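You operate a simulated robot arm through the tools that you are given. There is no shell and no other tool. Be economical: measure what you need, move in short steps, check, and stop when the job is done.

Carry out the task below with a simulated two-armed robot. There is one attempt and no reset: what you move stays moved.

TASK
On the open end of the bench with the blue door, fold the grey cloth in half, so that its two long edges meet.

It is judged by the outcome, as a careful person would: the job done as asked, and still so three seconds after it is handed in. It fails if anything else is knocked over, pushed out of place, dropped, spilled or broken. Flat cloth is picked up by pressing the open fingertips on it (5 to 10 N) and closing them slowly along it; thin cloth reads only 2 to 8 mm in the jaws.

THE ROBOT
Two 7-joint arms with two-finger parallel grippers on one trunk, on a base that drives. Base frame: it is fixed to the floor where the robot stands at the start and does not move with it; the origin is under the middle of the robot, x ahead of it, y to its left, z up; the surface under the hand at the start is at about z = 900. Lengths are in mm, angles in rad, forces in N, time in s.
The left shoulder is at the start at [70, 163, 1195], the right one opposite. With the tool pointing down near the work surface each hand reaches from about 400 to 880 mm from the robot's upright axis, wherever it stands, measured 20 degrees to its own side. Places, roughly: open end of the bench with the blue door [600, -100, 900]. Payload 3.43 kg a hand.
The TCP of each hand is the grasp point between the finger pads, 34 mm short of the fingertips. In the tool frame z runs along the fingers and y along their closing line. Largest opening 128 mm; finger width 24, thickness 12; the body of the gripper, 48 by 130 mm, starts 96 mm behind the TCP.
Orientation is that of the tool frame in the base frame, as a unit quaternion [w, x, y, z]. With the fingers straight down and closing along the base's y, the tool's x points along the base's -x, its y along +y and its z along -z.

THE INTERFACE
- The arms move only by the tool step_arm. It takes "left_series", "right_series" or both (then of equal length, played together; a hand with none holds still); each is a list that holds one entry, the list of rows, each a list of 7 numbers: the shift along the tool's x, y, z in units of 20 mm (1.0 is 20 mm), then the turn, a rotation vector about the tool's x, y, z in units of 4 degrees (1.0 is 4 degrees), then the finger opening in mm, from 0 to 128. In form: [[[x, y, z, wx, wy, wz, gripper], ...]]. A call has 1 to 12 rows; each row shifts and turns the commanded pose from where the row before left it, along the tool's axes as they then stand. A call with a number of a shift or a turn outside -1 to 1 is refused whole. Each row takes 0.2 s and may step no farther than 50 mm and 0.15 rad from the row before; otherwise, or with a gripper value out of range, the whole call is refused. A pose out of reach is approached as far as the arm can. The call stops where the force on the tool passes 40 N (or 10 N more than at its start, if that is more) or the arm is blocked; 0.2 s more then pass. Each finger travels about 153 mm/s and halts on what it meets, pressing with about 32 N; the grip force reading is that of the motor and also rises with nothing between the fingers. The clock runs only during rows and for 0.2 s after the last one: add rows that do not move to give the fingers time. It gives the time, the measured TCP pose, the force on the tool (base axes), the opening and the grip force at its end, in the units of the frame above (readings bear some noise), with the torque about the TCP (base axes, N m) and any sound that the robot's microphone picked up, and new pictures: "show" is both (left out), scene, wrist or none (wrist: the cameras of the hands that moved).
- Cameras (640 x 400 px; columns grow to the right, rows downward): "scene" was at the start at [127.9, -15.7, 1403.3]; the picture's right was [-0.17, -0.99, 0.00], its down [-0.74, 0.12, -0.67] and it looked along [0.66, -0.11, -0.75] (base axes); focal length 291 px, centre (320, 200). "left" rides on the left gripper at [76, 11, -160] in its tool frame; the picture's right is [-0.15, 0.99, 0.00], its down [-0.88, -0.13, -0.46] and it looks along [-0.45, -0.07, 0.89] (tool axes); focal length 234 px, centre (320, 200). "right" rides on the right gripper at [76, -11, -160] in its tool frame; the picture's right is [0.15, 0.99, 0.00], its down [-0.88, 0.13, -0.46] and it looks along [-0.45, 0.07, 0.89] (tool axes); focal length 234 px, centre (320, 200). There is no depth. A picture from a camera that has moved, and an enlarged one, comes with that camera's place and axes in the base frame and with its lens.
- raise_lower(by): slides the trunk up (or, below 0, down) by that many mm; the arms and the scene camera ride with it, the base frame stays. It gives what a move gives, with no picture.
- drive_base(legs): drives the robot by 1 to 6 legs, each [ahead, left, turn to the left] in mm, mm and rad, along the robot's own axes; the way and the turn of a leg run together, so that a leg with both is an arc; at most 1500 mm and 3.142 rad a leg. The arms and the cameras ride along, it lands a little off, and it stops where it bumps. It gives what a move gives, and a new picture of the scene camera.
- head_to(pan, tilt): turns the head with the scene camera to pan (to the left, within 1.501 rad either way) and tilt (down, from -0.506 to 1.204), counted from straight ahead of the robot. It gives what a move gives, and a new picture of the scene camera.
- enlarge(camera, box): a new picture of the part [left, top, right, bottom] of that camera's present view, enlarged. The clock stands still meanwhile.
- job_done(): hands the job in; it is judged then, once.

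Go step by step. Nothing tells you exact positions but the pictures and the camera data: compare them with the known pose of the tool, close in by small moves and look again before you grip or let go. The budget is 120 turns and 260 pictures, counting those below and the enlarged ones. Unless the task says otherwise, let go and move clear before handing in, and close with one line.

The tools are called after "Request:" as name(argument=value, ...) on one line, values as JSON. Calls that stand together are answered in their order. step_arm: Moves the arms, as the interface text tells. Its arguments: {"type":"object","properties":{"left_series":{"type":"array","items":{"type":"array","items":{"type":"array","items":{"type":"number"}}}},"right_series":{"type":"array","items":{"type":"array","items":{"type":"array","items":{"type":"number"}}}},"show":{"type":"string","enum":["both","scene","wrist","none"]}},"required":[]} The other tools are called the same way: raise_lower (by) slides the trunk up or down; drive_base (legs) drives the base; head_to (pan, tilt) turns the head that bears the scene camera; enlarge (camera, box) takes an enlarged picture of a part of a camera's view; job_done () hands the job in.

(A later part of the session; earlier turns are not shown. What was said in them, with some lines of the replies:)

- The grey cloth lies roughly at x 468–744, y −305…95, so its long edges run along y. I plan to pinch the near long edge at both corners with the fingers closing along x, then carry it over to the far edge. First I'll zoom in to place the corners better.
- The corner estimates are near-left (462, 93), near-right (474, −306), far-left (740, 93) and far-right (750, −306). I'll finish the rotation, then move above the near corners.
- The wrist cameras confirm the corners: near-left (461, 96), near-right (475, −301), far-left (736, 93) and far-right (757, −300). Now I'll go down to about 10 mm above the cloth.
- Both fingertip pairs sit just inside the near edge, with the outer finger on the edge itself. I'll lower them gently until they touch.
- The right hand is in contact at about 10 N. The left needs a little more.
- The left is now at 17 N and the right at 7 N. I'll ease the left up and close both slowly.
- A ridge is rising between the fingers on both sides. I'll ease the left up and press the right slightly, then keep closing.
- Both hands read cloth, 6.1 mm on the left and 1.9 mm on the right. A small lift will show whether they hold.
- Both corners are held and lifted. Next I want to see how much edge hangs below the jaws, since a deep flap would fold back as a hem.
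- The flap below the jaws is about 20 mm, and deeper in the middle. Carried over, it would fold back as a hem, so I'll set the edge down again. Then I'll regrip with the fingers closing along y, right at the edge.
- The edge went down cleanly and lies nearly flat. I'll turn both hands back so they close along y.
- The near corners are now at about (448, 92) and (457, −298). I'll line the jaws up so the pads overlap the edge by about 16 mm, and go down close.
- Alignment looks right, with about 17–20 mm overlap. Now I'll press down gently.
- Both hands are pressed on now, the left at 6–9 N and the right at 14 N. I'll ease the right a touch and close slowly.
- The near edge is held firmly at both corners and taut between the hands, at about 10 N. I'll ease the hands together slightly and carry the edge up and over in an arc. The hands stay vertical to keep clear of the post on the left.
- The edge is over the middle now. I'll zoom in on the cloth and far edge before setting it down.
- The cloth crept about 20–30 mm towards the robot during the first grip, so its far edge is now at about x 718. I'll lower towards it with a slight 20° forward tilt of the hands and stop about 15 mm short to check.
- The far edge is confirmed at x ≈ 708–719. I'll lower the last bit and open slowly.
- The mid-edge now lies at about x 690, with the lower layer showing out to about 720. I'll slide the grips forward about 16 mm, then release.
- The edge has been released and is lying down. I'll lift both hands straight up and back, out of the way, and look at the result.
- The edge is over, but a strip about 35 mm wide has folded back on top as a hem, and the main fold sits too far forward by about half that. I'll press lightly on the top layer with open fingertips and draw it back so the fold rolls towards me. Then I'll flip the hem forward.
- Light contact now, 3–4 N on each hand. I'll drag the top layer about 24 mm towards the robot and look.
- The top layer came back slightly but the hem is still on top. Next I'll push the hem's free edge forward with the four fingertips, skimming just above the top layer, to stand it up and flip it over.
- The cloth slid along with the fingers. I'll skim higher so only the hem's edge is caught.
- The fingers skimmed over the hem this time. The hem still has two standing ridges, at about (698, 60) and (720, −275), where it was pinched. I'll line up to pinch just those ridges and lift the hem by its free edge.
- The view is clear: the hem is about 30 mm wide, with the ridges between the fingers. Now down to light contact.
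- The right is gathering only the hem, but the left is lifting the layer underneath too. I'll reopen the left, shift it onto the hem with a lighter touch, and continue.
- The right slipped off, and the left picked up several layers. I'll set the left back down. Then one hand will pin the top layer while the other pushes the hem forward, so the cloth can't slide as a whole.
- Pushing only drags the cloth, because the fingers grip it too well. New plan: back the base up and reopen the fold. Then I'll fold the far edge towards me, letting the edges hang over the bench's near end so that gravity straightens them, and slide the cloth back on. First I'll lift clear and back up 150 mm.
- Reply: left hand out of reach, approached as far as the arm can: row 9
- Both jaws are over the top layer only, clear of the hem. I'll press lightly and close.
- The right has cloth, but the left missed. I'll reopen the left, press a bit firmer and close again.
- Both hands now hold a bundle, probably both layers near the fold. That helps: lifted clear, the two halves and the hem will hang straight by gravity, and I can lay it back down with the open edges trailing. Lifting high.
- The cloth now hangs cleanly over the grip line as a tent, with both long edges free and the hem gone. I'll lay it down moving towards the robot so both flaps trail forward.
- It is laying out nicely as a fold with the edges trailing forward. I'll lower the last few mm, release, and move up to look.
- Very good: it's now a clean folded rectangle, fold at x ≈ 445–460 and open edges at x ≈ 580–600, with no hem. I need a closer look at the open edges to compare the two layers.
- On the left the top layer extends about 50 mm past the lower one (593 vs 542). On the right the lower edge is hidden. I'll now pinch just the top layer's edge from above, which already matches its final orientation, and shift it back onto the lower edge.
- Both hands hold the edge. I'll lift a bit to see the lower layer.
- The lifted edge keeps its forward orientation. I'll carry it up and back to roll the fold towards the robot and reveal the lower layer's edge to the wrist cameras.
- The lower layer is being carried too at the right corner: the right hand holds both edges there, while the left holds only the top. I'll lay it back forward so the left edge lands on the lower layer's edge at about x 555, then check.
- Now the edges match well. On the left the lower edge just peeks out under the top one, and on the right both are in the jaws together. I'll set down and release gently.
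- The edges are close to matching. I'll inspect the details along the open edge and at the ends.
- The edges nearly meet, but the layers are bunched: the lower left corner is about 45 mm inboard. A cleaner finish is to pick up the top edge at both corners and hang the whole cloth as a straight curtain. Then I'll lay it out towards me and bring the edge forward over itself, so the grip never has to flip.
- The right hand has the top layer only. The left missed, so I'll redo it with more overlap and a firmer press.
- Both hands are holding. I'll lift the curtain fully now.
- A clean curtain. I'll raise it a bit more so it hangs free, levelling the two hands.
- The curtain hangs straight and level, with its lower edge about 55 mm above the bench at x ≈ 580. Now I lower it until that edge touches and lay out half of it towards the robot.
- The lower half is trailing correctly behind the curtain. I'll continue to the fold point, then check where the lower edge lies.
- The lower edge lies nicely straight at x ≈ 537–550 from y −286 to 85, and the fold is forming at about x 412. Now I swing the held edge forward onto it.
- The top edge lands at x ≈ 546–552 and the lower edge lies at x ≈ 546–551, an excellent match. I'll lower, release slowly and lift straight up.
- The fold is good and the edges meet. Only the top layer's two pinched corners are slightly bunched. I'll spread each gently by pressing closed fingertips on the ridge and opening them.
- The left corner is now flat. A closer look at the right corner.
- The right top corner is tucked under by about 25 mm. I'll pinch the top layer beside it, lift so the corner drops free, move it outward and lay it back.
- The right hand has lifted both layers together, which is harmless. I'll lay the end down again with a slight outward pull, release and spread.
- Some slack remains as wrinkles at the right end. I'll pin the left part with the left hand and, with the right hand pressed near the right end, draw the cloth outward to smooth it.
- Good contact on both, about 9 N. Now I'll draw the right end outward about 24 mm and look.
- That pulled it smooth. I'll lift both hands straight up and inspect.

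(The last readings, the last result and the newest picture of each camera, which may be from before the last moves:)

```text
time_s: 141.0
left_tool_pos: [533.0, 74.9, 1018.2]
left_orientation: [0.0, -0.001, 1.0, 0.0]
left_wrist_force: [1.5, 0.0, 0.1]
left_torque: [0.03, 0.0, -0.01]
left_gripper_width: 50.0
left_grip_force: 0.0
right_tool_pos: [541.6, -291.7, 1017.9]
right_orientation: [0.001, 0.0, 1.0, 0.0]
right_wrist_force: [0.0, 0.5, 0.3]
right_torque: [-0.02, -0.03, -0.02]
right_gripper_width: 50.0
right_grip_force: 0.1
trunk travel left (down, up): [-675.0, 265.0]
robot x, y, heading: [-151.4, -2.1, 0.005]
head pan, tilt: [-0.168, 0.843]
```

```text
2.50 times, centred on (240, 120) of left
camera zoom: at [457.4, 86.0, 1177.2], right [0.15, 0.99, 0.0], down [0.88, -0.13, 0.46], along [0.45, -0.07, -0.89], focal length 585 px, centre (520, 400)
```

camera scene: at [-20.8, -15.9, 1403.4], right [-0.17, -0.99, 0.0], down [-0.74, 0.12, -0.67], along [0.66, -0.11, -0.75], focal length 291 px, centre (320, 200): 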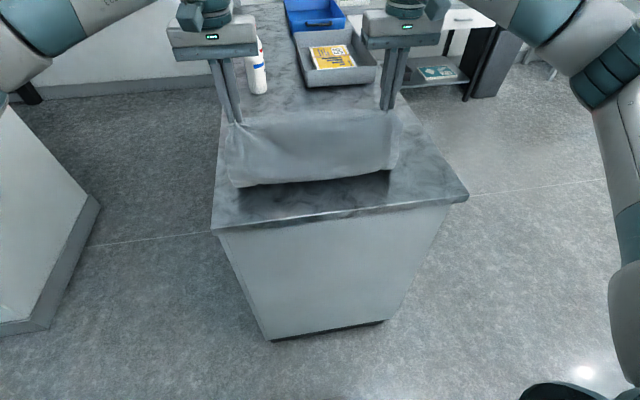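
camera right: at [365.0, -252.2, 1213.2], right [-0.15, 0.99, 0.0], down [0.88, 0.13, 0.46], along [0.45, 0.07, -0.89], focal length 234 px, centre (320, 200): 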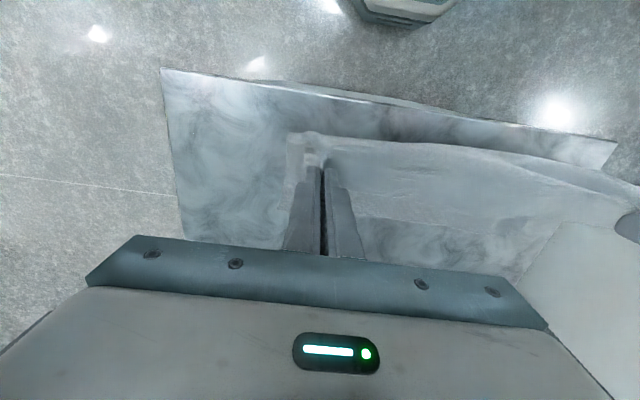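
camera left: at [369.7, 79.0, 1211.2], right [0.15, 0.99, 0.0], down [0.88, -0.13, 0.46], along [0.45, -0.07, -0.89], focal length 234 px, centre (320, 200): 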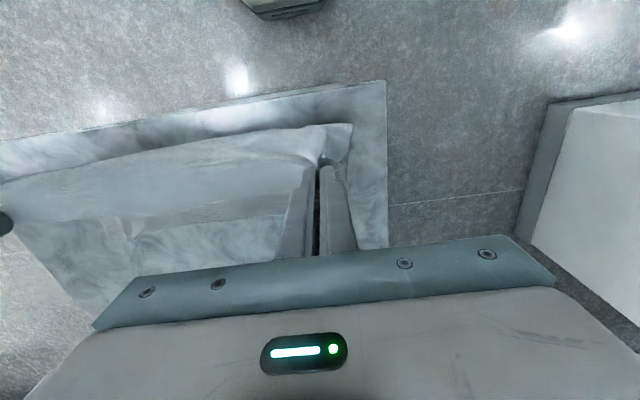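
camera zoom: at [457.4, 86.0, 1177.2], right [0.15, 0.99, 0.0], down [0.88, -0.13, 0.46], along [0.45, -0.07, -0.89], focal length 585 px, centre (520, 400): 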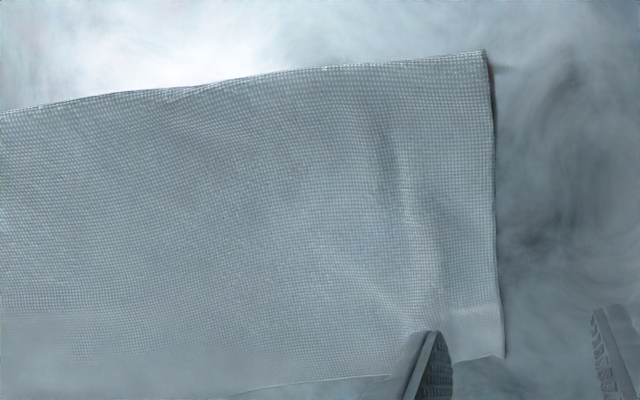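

Almost perfect: straight, flat, and the edges meet. Only the top layer's right corner has a small dog-ear tucked under. I'll pinch just the raised bump without pressing, let the corner drop free, and lay it back.

Request:
step_arm(right_series=[[[0.15, 0.1, 0.78, 0, 0, 0, 34], [0.1, 0.15, 0.78, 0, 0, 0, 34], [0, 0, 0.78, 0, 0, 0, 34], [0, 0, 0.78, 0, 0, 0, 34], [0, 0, 0.76, 0, 0, 0, 34], [0, 0, 0, 0, 0, 0, 28], [0, 0, 0, 0, 0, 0, 22], [0, 0, 0, 0, 0, 0, 16], [0, 0, 0, 0, 0, 0, 10], [0, 0, 0, 0, 0, 0, 5], [0, 0, 0, 0, 0, 0, 0], [0, 0, 0, 0, 0, 0, 0]]], show="none")

Request:
enlarge(camera="right", box=[220, 90, 420, 230])

```text
time_s: 143.6
left_tool_pos: [531.7, 74.7, 1016.8]
left_orientation: [0.0, -0.001, 1.0, 0.001]
left_wrist_force: [-0.2, -0.5, 1.0]
left_torque: [0.0, 0.01, -0.03]
left_gripper_width: 49.9
left_grip_force: 0.0
right_tool_pos: [536.8, -287.6, 939.2]
right_orientation: [0.0, 0.0, 1.0, 0.001]
right_wrist_force: [0.3, -1.1, 1.0]
right_torque: [0.0, 0.0, 0.0]
right_gripper_width: 2.2
right_grip_force: 31.9
trunk travel left (down, up): [-675.0, 265.0]
robot x, y, heading: [-144.5, 0.7, 0.0]
head pan, tilt: [-0.168, 0.843]
```

```text
2.86 times, centred on (320, 160) of right
camera zoom: at [460.5, -296.7, 1098.5], right [-0.15, 0.99, 0.0], down [0.88, 0.13, 0.46], along [0.45, 0.07, -0.89], focal length 669 px, centre (320, 314)
```

zoom: 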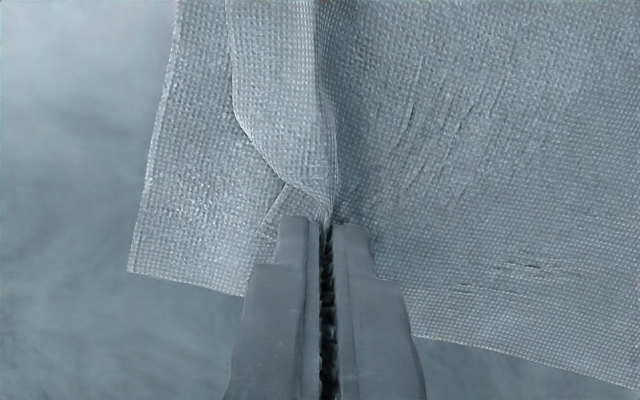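

It holds the top layer only. Small lift.

Request:
step_arm(right_series=[[[0, 0, -0.6, 0, 0, 0, 0], [0, 0, -0.8, 0, 0, 0, 0], [0, 0, -0.8, 0, 0, 0, 0], [0, 0, 0, 0, 0, 0, 0], [0, 0, 0, 0, 0, 0, 0]]], show="none")

Request:
enlarge(camera="right", box=[220, 60, 460, 230])

```text
time_s: 144.8
left_tool_pos: [530.8, 74.2, 1017.1]
left_orientation: [0.0, -0.001, 1.0, 0.0]
left_wrist_force: [-0.5, -0.5, -1.0]
left_torque: [0.01, -0.01, -0.01]
left_gripper_width: 50.1
left_grip_force: 0.0
right_tool_pos: [536.8, -288.5, 983.1]
right_orientation: [0.0, 0.0, 1.0, 0.0]
right_wrist_force: [-0.2, 0.2, -0.5]
right_torque: [0.03, -0.05, -0.04]
right_gripper_width: 2.2
right_grip_force: 32.3
trunk travel left (down, up): [-675.0, 265.0]
robot x, y, heading: [-150.9, -2.2, 0.001]
head pan, tilt: [-0.168, 0.843]
```

```text
2.35 times, centred on (340, 145) of right
camera zoom: at [461.0, -297.5, 1142.6], right [-0.15, 0.99, 0.0], down [0.88, 0.13, 0.46], along [0.45, 0.07, -0.89], focal length 551 px, centre (273, 329)
```

zoom: 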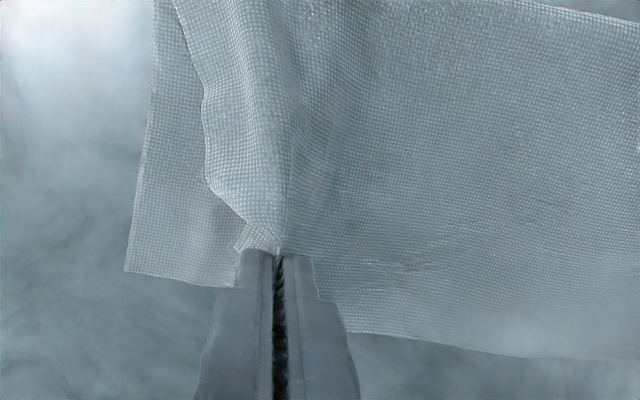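

Now outward a bit, then down while easing inward so the hanging corner trails outward, and release with a spread.

Request:
step_arm(right_series=[[[0, -0.5, 0, 0, 0, 0, 0], [0, -0.5, 0, 0, 0, 0, 0], [-0.1, -0.4, 0.3, 0, 0, 0, 0], [-0.1, 0.15, 0.7, 0, 0, 0, 0], [0, 0.2, 0.7, 0, 0, 0, 0], [0, 0.1, 0.4, 0, 0, 0, 0], [0, 0, 0.13, 0, 0, 0, 0], [0, 0, 0, 0, 0, 0, 6], [0, 0, 0, 0, 0, 0, 14], [0, 0, 0, 0, 0, 0, 24], [0, 0, 0, 0, 0, 0, 36], [0, 0, 0, 0, 0, 0, 46]]], show="none")

Request:
step_arm(right_series=[[[0, 0, -0.5, 0, 0, 0, 46], [0, 0, -0.9, 0, 0, 0, 46], [0, 0, -1, 0, 0, 0, 46], [0, 0, -1, 0, 0, 0, 46], [-0.5, -0.5, -0.5, 0, 0, 0, 46]]], show="none")

Request:
enlarge(camera="right", box=[260, 40, 500, 200])

Request:
enlarge(camera="scene", box=[200, 80, 420, 220])

```text
time_s: 147.4
left_tool_pos: [533.0, 74.7, 1017.6]
left_orientation: [-0.001, 0.0, 1.0, 0.0]
left_wrist_force: [0.4, -0.3, -0.2]
left_torque: [0.0, 0.02, 0.0]
left_gripper_width: 50.3
left_grip_force: 0.0
right_tool_pos: [541.7, -306.2, 938.9]
right_orientation: [0.001, 0.0, 1.0, 0.0]
right_wrist_force: [-0.8, 1.5, -0.1]
right_torque: [0.02, 0.0, 0.05]
right_gripper_width: 45.9
right_grip_force: 0.1
trunk travel left (down, up): [-675.0, 265.0]
robot x, y, heading: [-151.7, -0.4, -0.002]
head pan, tilt: [-0.168, 0.843]
```

```text
time_s: 148.6
left_tool_pos: [532.7, 73.5, 1016.8]
left_orientation: [0.0, -0.001, 1.0, 0.0]
left_wrist_force: [-0.6, 0.4, -1.0]
left_torque: [0.02, -0.01, 0.03]
left_gripper_width: 50.0
left_grip_force: 0.0
right_tool_pos: [550.9, -317.0, 1016.9]
right_orientation: [-0.001, 0.0, 1.0, 0.0]
right_wrist_force: [-0.5, -0.7, -0.1]
right_torque: [-0.02, 0.02, -0.03]
right_gripper_width: 46.1
right_grip_force: 0.0
trunk travel left (down, up): [-675.0, 265.0]
robot x, y, heading: [-148.8, 4.1, 0.003]
head pan, tilt: [-0.168, 0.843]
```

```text
2.50 times, centred on (380, 120) of right
camera zoom: at [474.8, -326.6, 1175.9], right [-0.15, 0.99, 0.0], down [0.88, 0.13, 0.45], along [0.45, 0.07, -0.89], focal length 585 px, centre (170, 400)
```

zoom: 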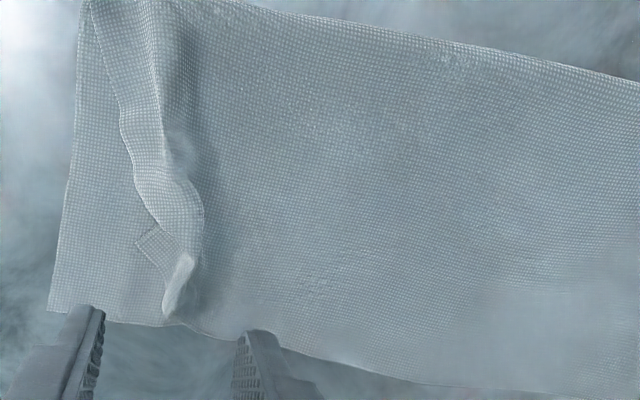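

```text
2.86 times, centred on (310, 150) of scene
camera zoom: at [-20.5, -16.0, 1403.2], right [-0.17, -0.99, 0.0], down [-0.74, 0.12, -0.67], along [0.66, -0.11, -0.75], focal length 832 px, centre (349, 343)
```

zoom: 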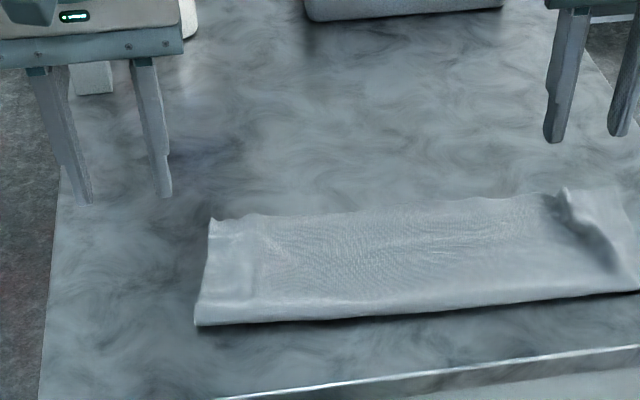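

The corner is out more, but a ridge remains there. I'll spread it as I did on the left: closed fingertips on the ridge, then open outward.

Request:
step_arm(right_series=[[[0.2, 0, 0.75, 0, 0, 0, 10], [0.2, 0, 0.75, 0, 0, 0, 0], [0.1, 0, 0.75, 0, 0, 0, 0], [0, 0, 0.75, 0, 0, 0, 0], [0, 0, 0.75, 0, 0, 0, 0], [0, 0, 0.15, 0, 0, 0, 0], [0, 0, 0.1, 0, 0, 0, 0], [0, 0, 0, 0, 0, 0, 0]]], show="none")

```text
time_s: 150.4
left_tool_pos: [530.5, 73.8, 1017.2]
left_orientation: [0.0, -0.001, 1.0, 0.001]
left_wrist_force: [-0.2, 0.2, 0.7]
left_torque: [0.04, -0.02, 0.0]
left_gripper_width: 49.8
left_grip_force: 0.0
right_tool_pos: [540.7, -315.6, 937.8]
right_orientation: [0.0, 0.0, 1.0, 0.001]
right_wrist_force: [0.5, -1.0, 4.9]
right_torque: [-0.02, 0.01, 0.01]
right_gripper_width: 0.1
right_grip_force: 32.2
trunk travel left (down, up): [-675.0, 265.0]
robot x, y, heading: [-149.5, -0.1, 0.002]
head pan, tilt: [-0.168, 0.843]
```

Request:
step_arm(right_series=[[[0, -0.1, 0, 0, 0, 0, 8], [0, -0.1, 0, 0, 0, 0, 16], [0, -0.1, 0, 0, 0, 0, 26], [0, -0.1, 0, 0, 0, 0, 36], [0, -0.1, 0, 0, 0, 0, 46], [0, 0, 0, 0, 0, 0, 56], [0, 0, -0.5, 0, 0, 0, 56], [0, 0, -0.9, 0, 0, 0, 56], [0, 0, -1, 0, 0, 0, 56], [0, 0, -1, 0, 0, 0, 56], [-0.3, 0, -0.7, 0, 0, 0, 56]]], show="none")

Request:
enlarge(camera="right", box=[260, 40, 500, 200])

```text
time_s: 152.8
left_tool_pos: [532.1, 74.4, 1016.9]
left_orientation: [0.0, 0.0, 1.0, 0.0]
left_wrist_force: [-0.5, 0.4, 0.6]
left_torque: [-0.03, 0.01, 0.03]
left_gripper_width: 50.0
left_grip_force: 0.0
right_tool_pos: [548.1, -326.7, 1019.5]
right_orientation: [0.0, 0.0, 1.0, 0.0]
right_wrist_force: [0.6, 0.2, -0.9]
right_torque: [0.01, 0.04, 0.0]
right_gripper_width: 56.1
right_grip_force: 0.0
trunk travel left (down, up): [-675.0, 265.0]
robot x, y, heading: [-147.7, -1.0, 0.008]
head pan, tilt: [-0.168, 0.843]
```

```text
2.50 times, centred on (380, 120) of right
camera zoom: at [471.6, -335.5, 1177.7], right [-0.15, 0.99, 0.0], down [0.88, 0.13, 0.45], along [0.45, 0.07, -0.89], focal length 585 px, centre (170, 400)
```

zoom: 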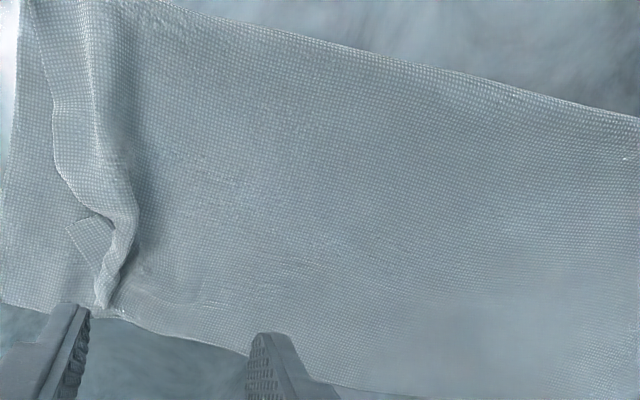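

The whole cloth slid outward instead. I'll pin the cloth with the left hand this time, then pinch the top-layer ridge without pressing, lift, pull it taut outward and lay it down.

Request:
step_arm(left_series=[[[0.3, -0.95, 0.5, 0, 0, 0, 80], [0.3, -0.95, 0.65, 0, 0, 0, 100], [0.3, -0.95, 0.7, 0, 0, 0, 100], [0.3, -0.95, 0.7, 0, 0, 0, 100], [0.15, -0.9, 0.7, 0, 0, 0, 100], [0, 0, 0.6, 0, 0, 0, 100], [0, 0, 0.15, 0, 0, 0, 100], [0, 0, 0.13, 0, 0, 0, 100]]], right_series=[[[0.3, -0.4, 0.7, 0, 0, 0, 34], [0.3, -0.4, 0.8, 0, 0, 0, 34], [0, -0.37, 0.8, 0, 0, 0, 34], [0, 0, 0.8, 0, 0, 0, 34], [0, 0, 0.83, 0, 0, 0, 34], [0, 0, 0, 0, 0, 0, 34], [0, 0, 0, 0, 0, 0, 34], [0, 0, 0, 0, 0, 0, 34]]], show="none")

Request:
enlarge(camera="right", box=[220, 90, 420, 230])

```text
time_s: 154.6
left_tool_pos: [505.1, -20.6, 935.6]
left_orientation: [0.002, 0.0, 1.0, 0.0]
left_wrist_force: [1.5, 0.3, 8.1]
left_torque: [-0.41, -0.05, 0.09]
left_gripper_width: 99.8
left_grip_force: 0.1
right_tool_pos: [534.8, -348.5, 940.7]
right_orientation: [0.0, 0.0, 1.0, 0.0]
right_wrist_force: [-0.3, 0.6, -0.4]
right_torque: [0.0, 0.05, 0.0]
right_gripper_width: 34.1
right_grip_force: 0.0
trunk travel left (down, up): [-675.0, 265.0]
robot x, y, heading: [-145.9, -3.6, 0.003]
head pan, tilt: [-0.168, 0.843]
```

```text
2.86 times, centred on (320, 160) of right
camera zoom: at [458.1, -359.1, 1099.7], right [-0.15, 0.99, 0.0], down [0.88, 0.13, 0.46], along [0.45, 0.07, -0.89], focal length 669 px, centre (320, 314)
```

zoom: 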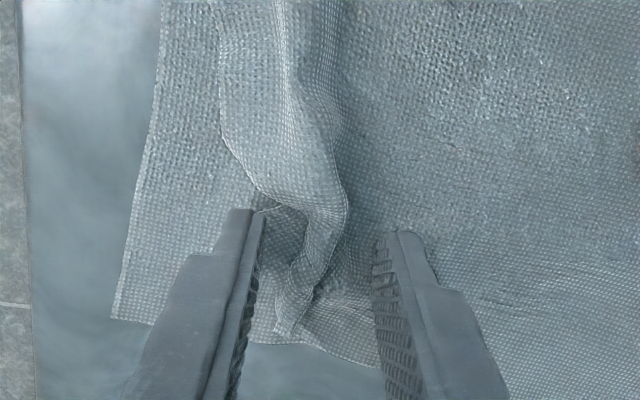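

Request:
step_arm(right_series=[[[0, 0, 0.04, 0, 0, 0, 28], [0, 0, 0, 0, 0, 0, 22], [0, 0, 0, 0, 0, 0, 16], [0, 0, 0, 0, 0, 0, 10], [0, 0, 0, 0, 0, 0, 5], [0, 0, 0, 0, 0, 0, 0], [0, 0, 0, 0, 0, 0, 0], [0, 0, -0.7, 0, 0, 0, 0], [0, 0, -0.9, 0, 0, 0, 0], [0, 0, -0.9, 0, 0, 0, 0], [0, 0, -0.9, 0, 0, 0, 0], [0, 0, 0, 0, 0, 0, 0]]], show="none")

Request:
enlarge(camera="right", box=[220, 60, 460, 230])

```text
time_s: 157.2
left_tool_pos: [503.3, -19.8, 935.6]
left_orientation: [0.001, -0.001, 1.0, 0.0]
left_wrist_force: [3.4, -1.0, 19.6]
left_torque: [-1.1, -0.12, 0.17]
left_gripper_width: 100.5
left_grip_force: 0.2
right_tool_pos: [532.8, -349.0, 1009.7]
right_orientation: [-0.001, 0.0, 1.0, 0.0]
right_wrist_force: [0.2, 1.4, -0.3]
right_torque: [0.1, -0.01, 0.02]
right_gripper_width: 2.3
right_grip_force: 31.9
trunk travel left (down, up): [-675.0, 265.0]
robot x, y, heading: [-150.9, 0.8, -0.002]
head pan, tilt: [-0.168, 0.843]
```

```text
2.35 times, centred on (340, 145) of right
camera zoom: at [457.0, -359.4, 1168.0], right [-0.15, 0.99, 0.0], down [0.88, 0.13, 0.46], along [0.45, 0.07, -0.89], focal length 551 px, centre (273, 329)
```

zoom: 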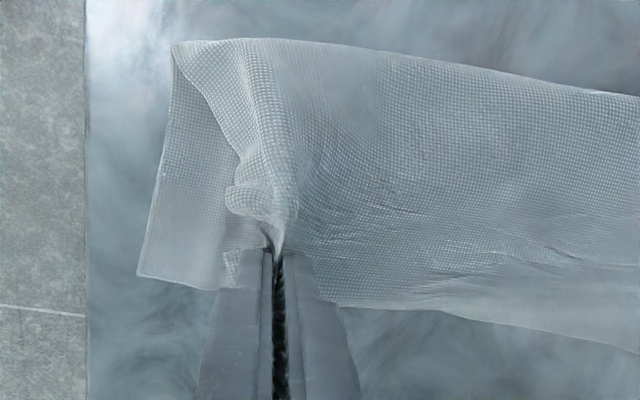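

Request:
step_arm(right_series=[[[0, -0.3, 0.3, 0, 0, 0, 0], [-0.1, -0.3, 0.6, 0, 0, 0, 0], [-0.1, -0.3, 0.7, 0, 0, 0, 0], [0, -0.3, 0.7, 0, 0, 0, 0], [0, 0, 0.6, 0, 0, 0, 0]]], show="none")

Request:
enlarge(camera="right", box=[220, 60, 460, 230])

```text
time_s: 158.4
left_tool_pos: [502.9, -19.7, 936.2]
left_orientation: [0.001, 0.001, 1.0, -0.001]
left_wrist_force: [0.8, -4.7, 18.2]
left_torque: [-1.23, -0.03, 0.03]
left_gripper_width: 102.8
left_grip_force: 2.6
right_tool_pos: [538.8, -372.8, 950.8]
right_orientation: [0.001, 0.001, 1.0, 0.001]
right_wrist_force: [-1.0, 7.9, -0.2]
right_torque: [0.29, 0.01, -0.01]
right_gripper_width: 2.6
right_grip_force: 31.9
trunk travel left (down, up): [-675.0, 265.0]
robot x, y, heading: [-148.3, 0.2, -0.001]
head pan, tilt: [-0.168, 0.843]
```

```text
2.35 times, centred on (340, 145) of right
camera zoom: at [461.3, -382.5, 1110.0], right [-0.15, 0.99, 0.0], down [0.88, 0.13, 0.46], along [0.45, 0.07, -0.89], focal length 551 px, centre (273, 329)
```

zoom: 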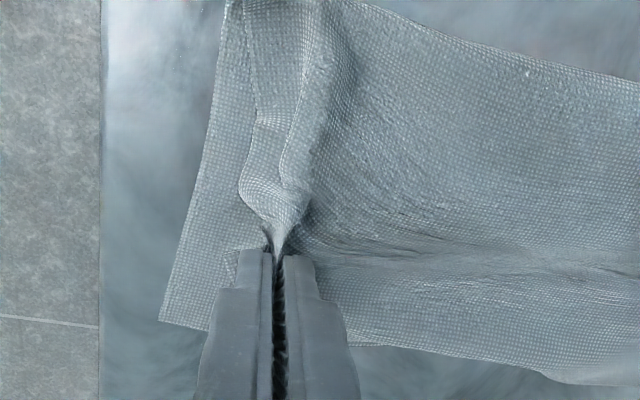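

Request:
step_arm(right_series=[[[0, 0, 0.4, 0, 0, 0, 0], [0, 0, 0.2, 0, 0, 0, 0], [0, 0, 0, 0, 0, 0, 5], [0, 0, 0, 0, 0, 0, 12], [0, 0, 0, 0, 0, 0, 20], [0, 0, 0, 0, 0, 0, 30], [0, 0, 0, 0, 0, 0, 40], [0, 0, -0.5, 0, 0, 0, 40], [0, 0, -1, 0, 0, 0, 40], [0, 0, -1, 0, 0, 0, 40], [0, 0, -1, 0, 0, 0, 40]]], show="none")

Request:
enlarge(camera="right", box=[240, 40, 540, 220])

Request:
enlarge(camera="scene", box=[220, 90, 440, 220])

```text
time_s: 160.8
left_tool_pos: [503.2, -20.0, 935.6]
left_orientation: [0.001, 0.0, 1.0, 0.0]
left_wrist_force: [-0.5, -3.0, 17.8]
left_torque: [-1.13, 0.07, -0.06]
left_gripper_width: 101.5
left_grip_force: 1.3
right_tool_pos: [536.6, -374.0, 1009.0]
right_orientation: [0.0, 0.0, 1.0, 0.0]
right_wrist_force: [-0.8, -0.7, -0.5]
right_torque: [-0.01, 0.0, -0.03]
right_gripper_width: 39.8
right_grip_force: 0.0
trunk travel left (down, up): [-675.0, 265.0]
robot x, y, heading: [-148.1, 2.4, -0.002]
head pan, tilt: [-0.168, 0.843]
```

```text
2.13 times, centred on (390, 130) of right
camera zoom: at [461.0, -384.0, 1168.1], right [-0.15, 0.99, 0.0], down [0.88, 0.13, 0.46], along [0.45, 0.07, -0.89], focal length 500 px, centre (171, 349)
```

zoom: 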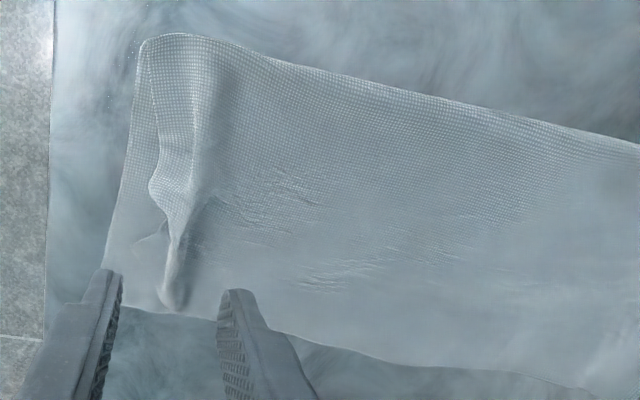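

```text
2.91 times, centred on (330, 155) of scene
camera zoom: at [-23.2, -15.6, 1403.5], right [-0.17, -0.99, 0.0], down [-0.73, 0.12, -0.67], along [0.66, -0.11, -0.75], focal length 848 px, centre (291, 331)
```

zoom: 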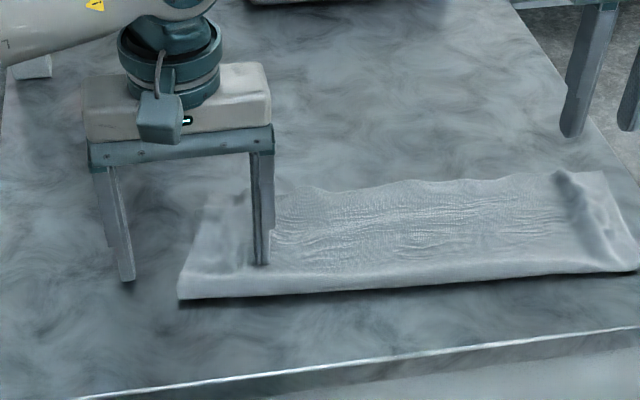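

Request:
step_arm(right_series=[[[-0.3, 0.25, 0.8, 0, 0, 0, 10], [0, 0, 0.9, 0, 0, 0, 0], [0, 0, 0.9, 0, 0, 0, 0], [0, 0, 0.9, 0, 0, 0, 0], [0, 0, 0.12, 0, 0, 0, 0], [0, 0, 0.04, 0, 0, 0, 0], [0, 0, 0, 0, 0, 0, 0]]], show="none")

```text
time_s: 162.4
left_tool_pos: [504.1, -19.8, 935.1]
left_orientation: [0.0, -0.001, 1.0, 0.001]
left_wrist_force: [0.4, -2.3, 13.4]
left_torque: [-0.81, -0.04, 0.07]
left_gripper_width: 101.6
left_grip_force: 0.9
right_tool_pos: [543.0, -369.1, 937.3]
right_orientation: [0.001, 0.0, 1.0, 0.0]
right_wrist_force: [0.0, -1.1, 10.6]
right_torque: [-0.09, 0.03, -0.02]
right_gripper_width: 0.1
right_grip_force: 32.7
trunk travel left (down, up): [-675.0, 265.0]
robot x, y, heading: [-146.6, 0.2, 0.0]
head pan, tilt: [-0.168, 0.843]
```

Request:
step_arm(right_series=[[[0, 0, -0.02, 0, 0, 0, 6], [0, 0, 0, 0, 0, 0, 12], [0, 0, 0, 0, 0, 0, 20], [0, 0, 0, 0, 0, 0, 28], [0, 0, 0, 0, 0, 0, 36], [0, 0, 0, 0, 0, 0, 44], [0, 0, -0.5, 0, 0, 0, 44], [0, 0, -1, 0, 0, 0, 44], [0, 0, -1, 0, 0, 0, 44], [0, 0, -1, 0, 0, 0, 44]]], show="none")

Request:
enlarge(camera="right", box=[240, 40, 440, 200])

```text
time_s: 164.6
left_tool_pos: [502.9, -19.0, 935.9]
left_orientation: [0.001, -0.002, 1.0, -0.001]
left_wrist_force: [-1.7, -0.5, 16.0]
left_torque: [-0.95, 0.06, -0.14]
left_gripper_width: 100.6
left_grip_force: 0.0
right_tool_pos: [543.8, -368.3, 1005.3]
right_orientation: [0.001, -0.001, 1.0, -0.001]
right_wrist_force: [-0.5, 0.1, -0.1]
right_torque: [0.0, -0.03, 0.02]
right_gripper_width: 43.8
right_grip_force: 0.0
trunk travel left (down, up): [-675.0, 265.0]
robot x, y, heading: [-147.0, -1.1, 0.002]
head pan, tilt: [-0.168, 0.843]
```

```text
2.50 times, centred on (340, 120) of right
camera zoom: at [466.7, -377.7, 1164.3], right [-0.15, 0.99, 0.0], down [0.88, 0.13, 0.46], along [0.45, 0.07, -0.89], focal length 585 px, centre (270, 400)
```

zoom: 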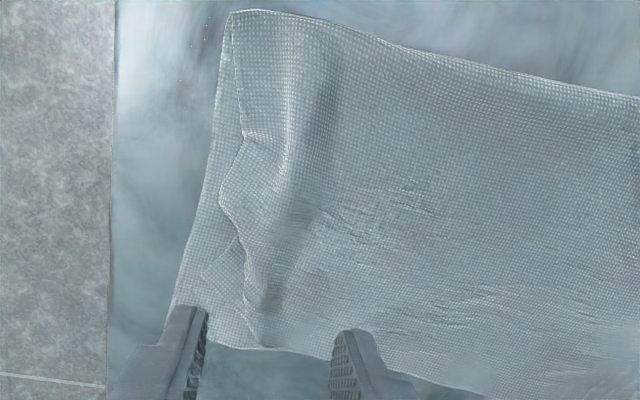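

That flattened the right corner well, with only a tiny turned tip left. I'll lift both hands clear and take a final look.

Request:
step_arm(left_series=[[[0, 0, -0.5, 0, 0, 0, 100], [0, 0, -0.9, 0, 0, 0, 100], [0, 0, -1, 0, 0, 0, 100], [0, 0, -1, 0, 0, 0, 100], [0, 0.8, -1, 0, 0, 0, 80], [0, 0.9, -0.5, 0, 0, 0, 60], [-0.5, 0.9, 0, 0, 0, 0, 60], [-0.5, 0.9, 0, 0, 0, 0, 60]]], right_series=[[[0, 0, 0, 0, 0, 0, 44], [0, 0, -0.5, 0, 0, 0, 44], [0, 0, -0.8, 0, 0, 0, 44], [-0.5, 0, -0.5, 0, 0, 0, 44], [-0.5, 0, 0, 0, 0, 0, 44], [0, 0, 0, 0, 0, 0, 44], [0, 0, 0, 0, 0, 0, 44], [0, 0, 0, 0, 0, 0, 44]]], show="scene")

Request:
enlarge(camera="scene", box=[230, 110, 450, 220])

Request:
enlarge(camera="left", box=[20, 40, 340, 220])

```text
time_s: 166.4
left_tool_pos: [525.0, 51.6, 1031.7]
left_orientation: [-0.001, -0.001, 1.0, 0.0]
left_wrist_force: [-0.3, 0.7, -0.5]
left_torque: [0.0, -0.02, 0.0]
left_gripper_width: 60.0
left_grip_force: 0.1
right_tool_pos: [565.3, -366.8, 1040.7]
right_orientation: [0.0, 0.0, 1.0, 0.001]
right_wrist_force: [-0.5, -0.3, 0.0]
right_torque: [-0.01, 0.0, 0.01]
right_gripper_width: 43.9
right_grip_force: 0.1
trunk travel left (down, up): [-675.0, 265.0]
robot x, y, heading: [-149.9, 2.9, -0.006]
head pan, tilt: [-0.168, 0.843]
camera scene: at [-20.7, -14.9, 1403.3], right [-0.17, -0.99, 0.0], down [-0.74, 0.12, -0.67], along [0.66, -0.11, -0.75], focal length 291 px, centre (320, 200)
```

scene: 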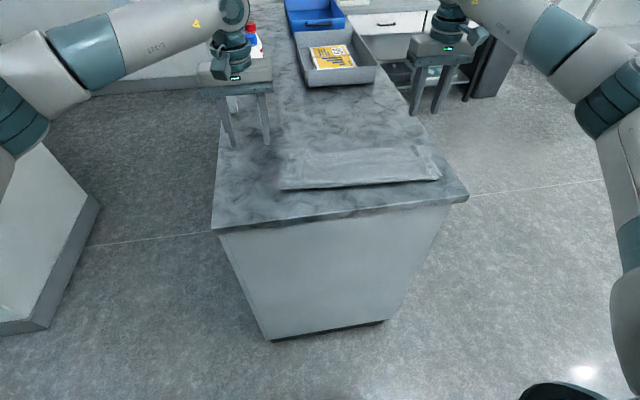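

```text
2.91 times, centred on (340, 165) of scene
camera zoom: at [-20.7, -14.9, 1403.3], right [-0.17, -0.99, 0.0], down [-0.74, 0.12, -0.67], along [0.66, -0.11, -0.75], focal length 848 px, centre (262, 302)
```

zoom: 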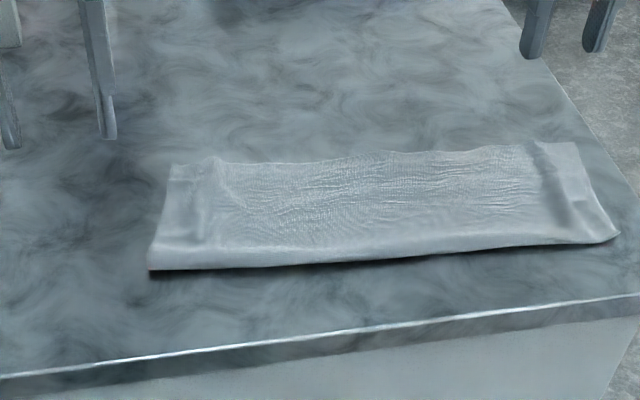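

```text
2.00 times, centred on (180, 130) of left
camera zoom: at [450.6, 62.4, 1192.2], right [0.14, 0.99, 0.0], down [0.88, -0.13, 0.46], along [0.45, -0.07, -0.89], focal length 468 px, centre (600, 340)
```

zoom: 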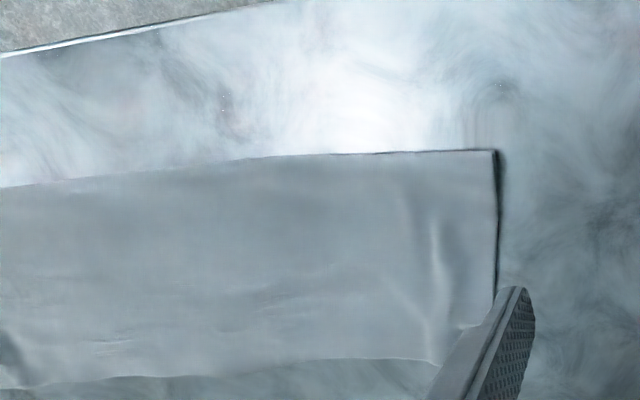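

The cloth lies flat on the bench, folded along its long axis. The open long edges line up along almost their whole length; only the right top corner has a small turned tip, about 30 mm off. The hands are empty and clear, and nothing else was moved, so I'm handing in.

Request:
job_done()

```text
The job is handed in.
```

The grey cloth is folded in half on the open end of the bench, with its two long edges together along nearly their whole length. One top corner at the right end is turned slightly, about 30 mm off the corner below it. That end lies only about 15 mm from the bench's right edge.
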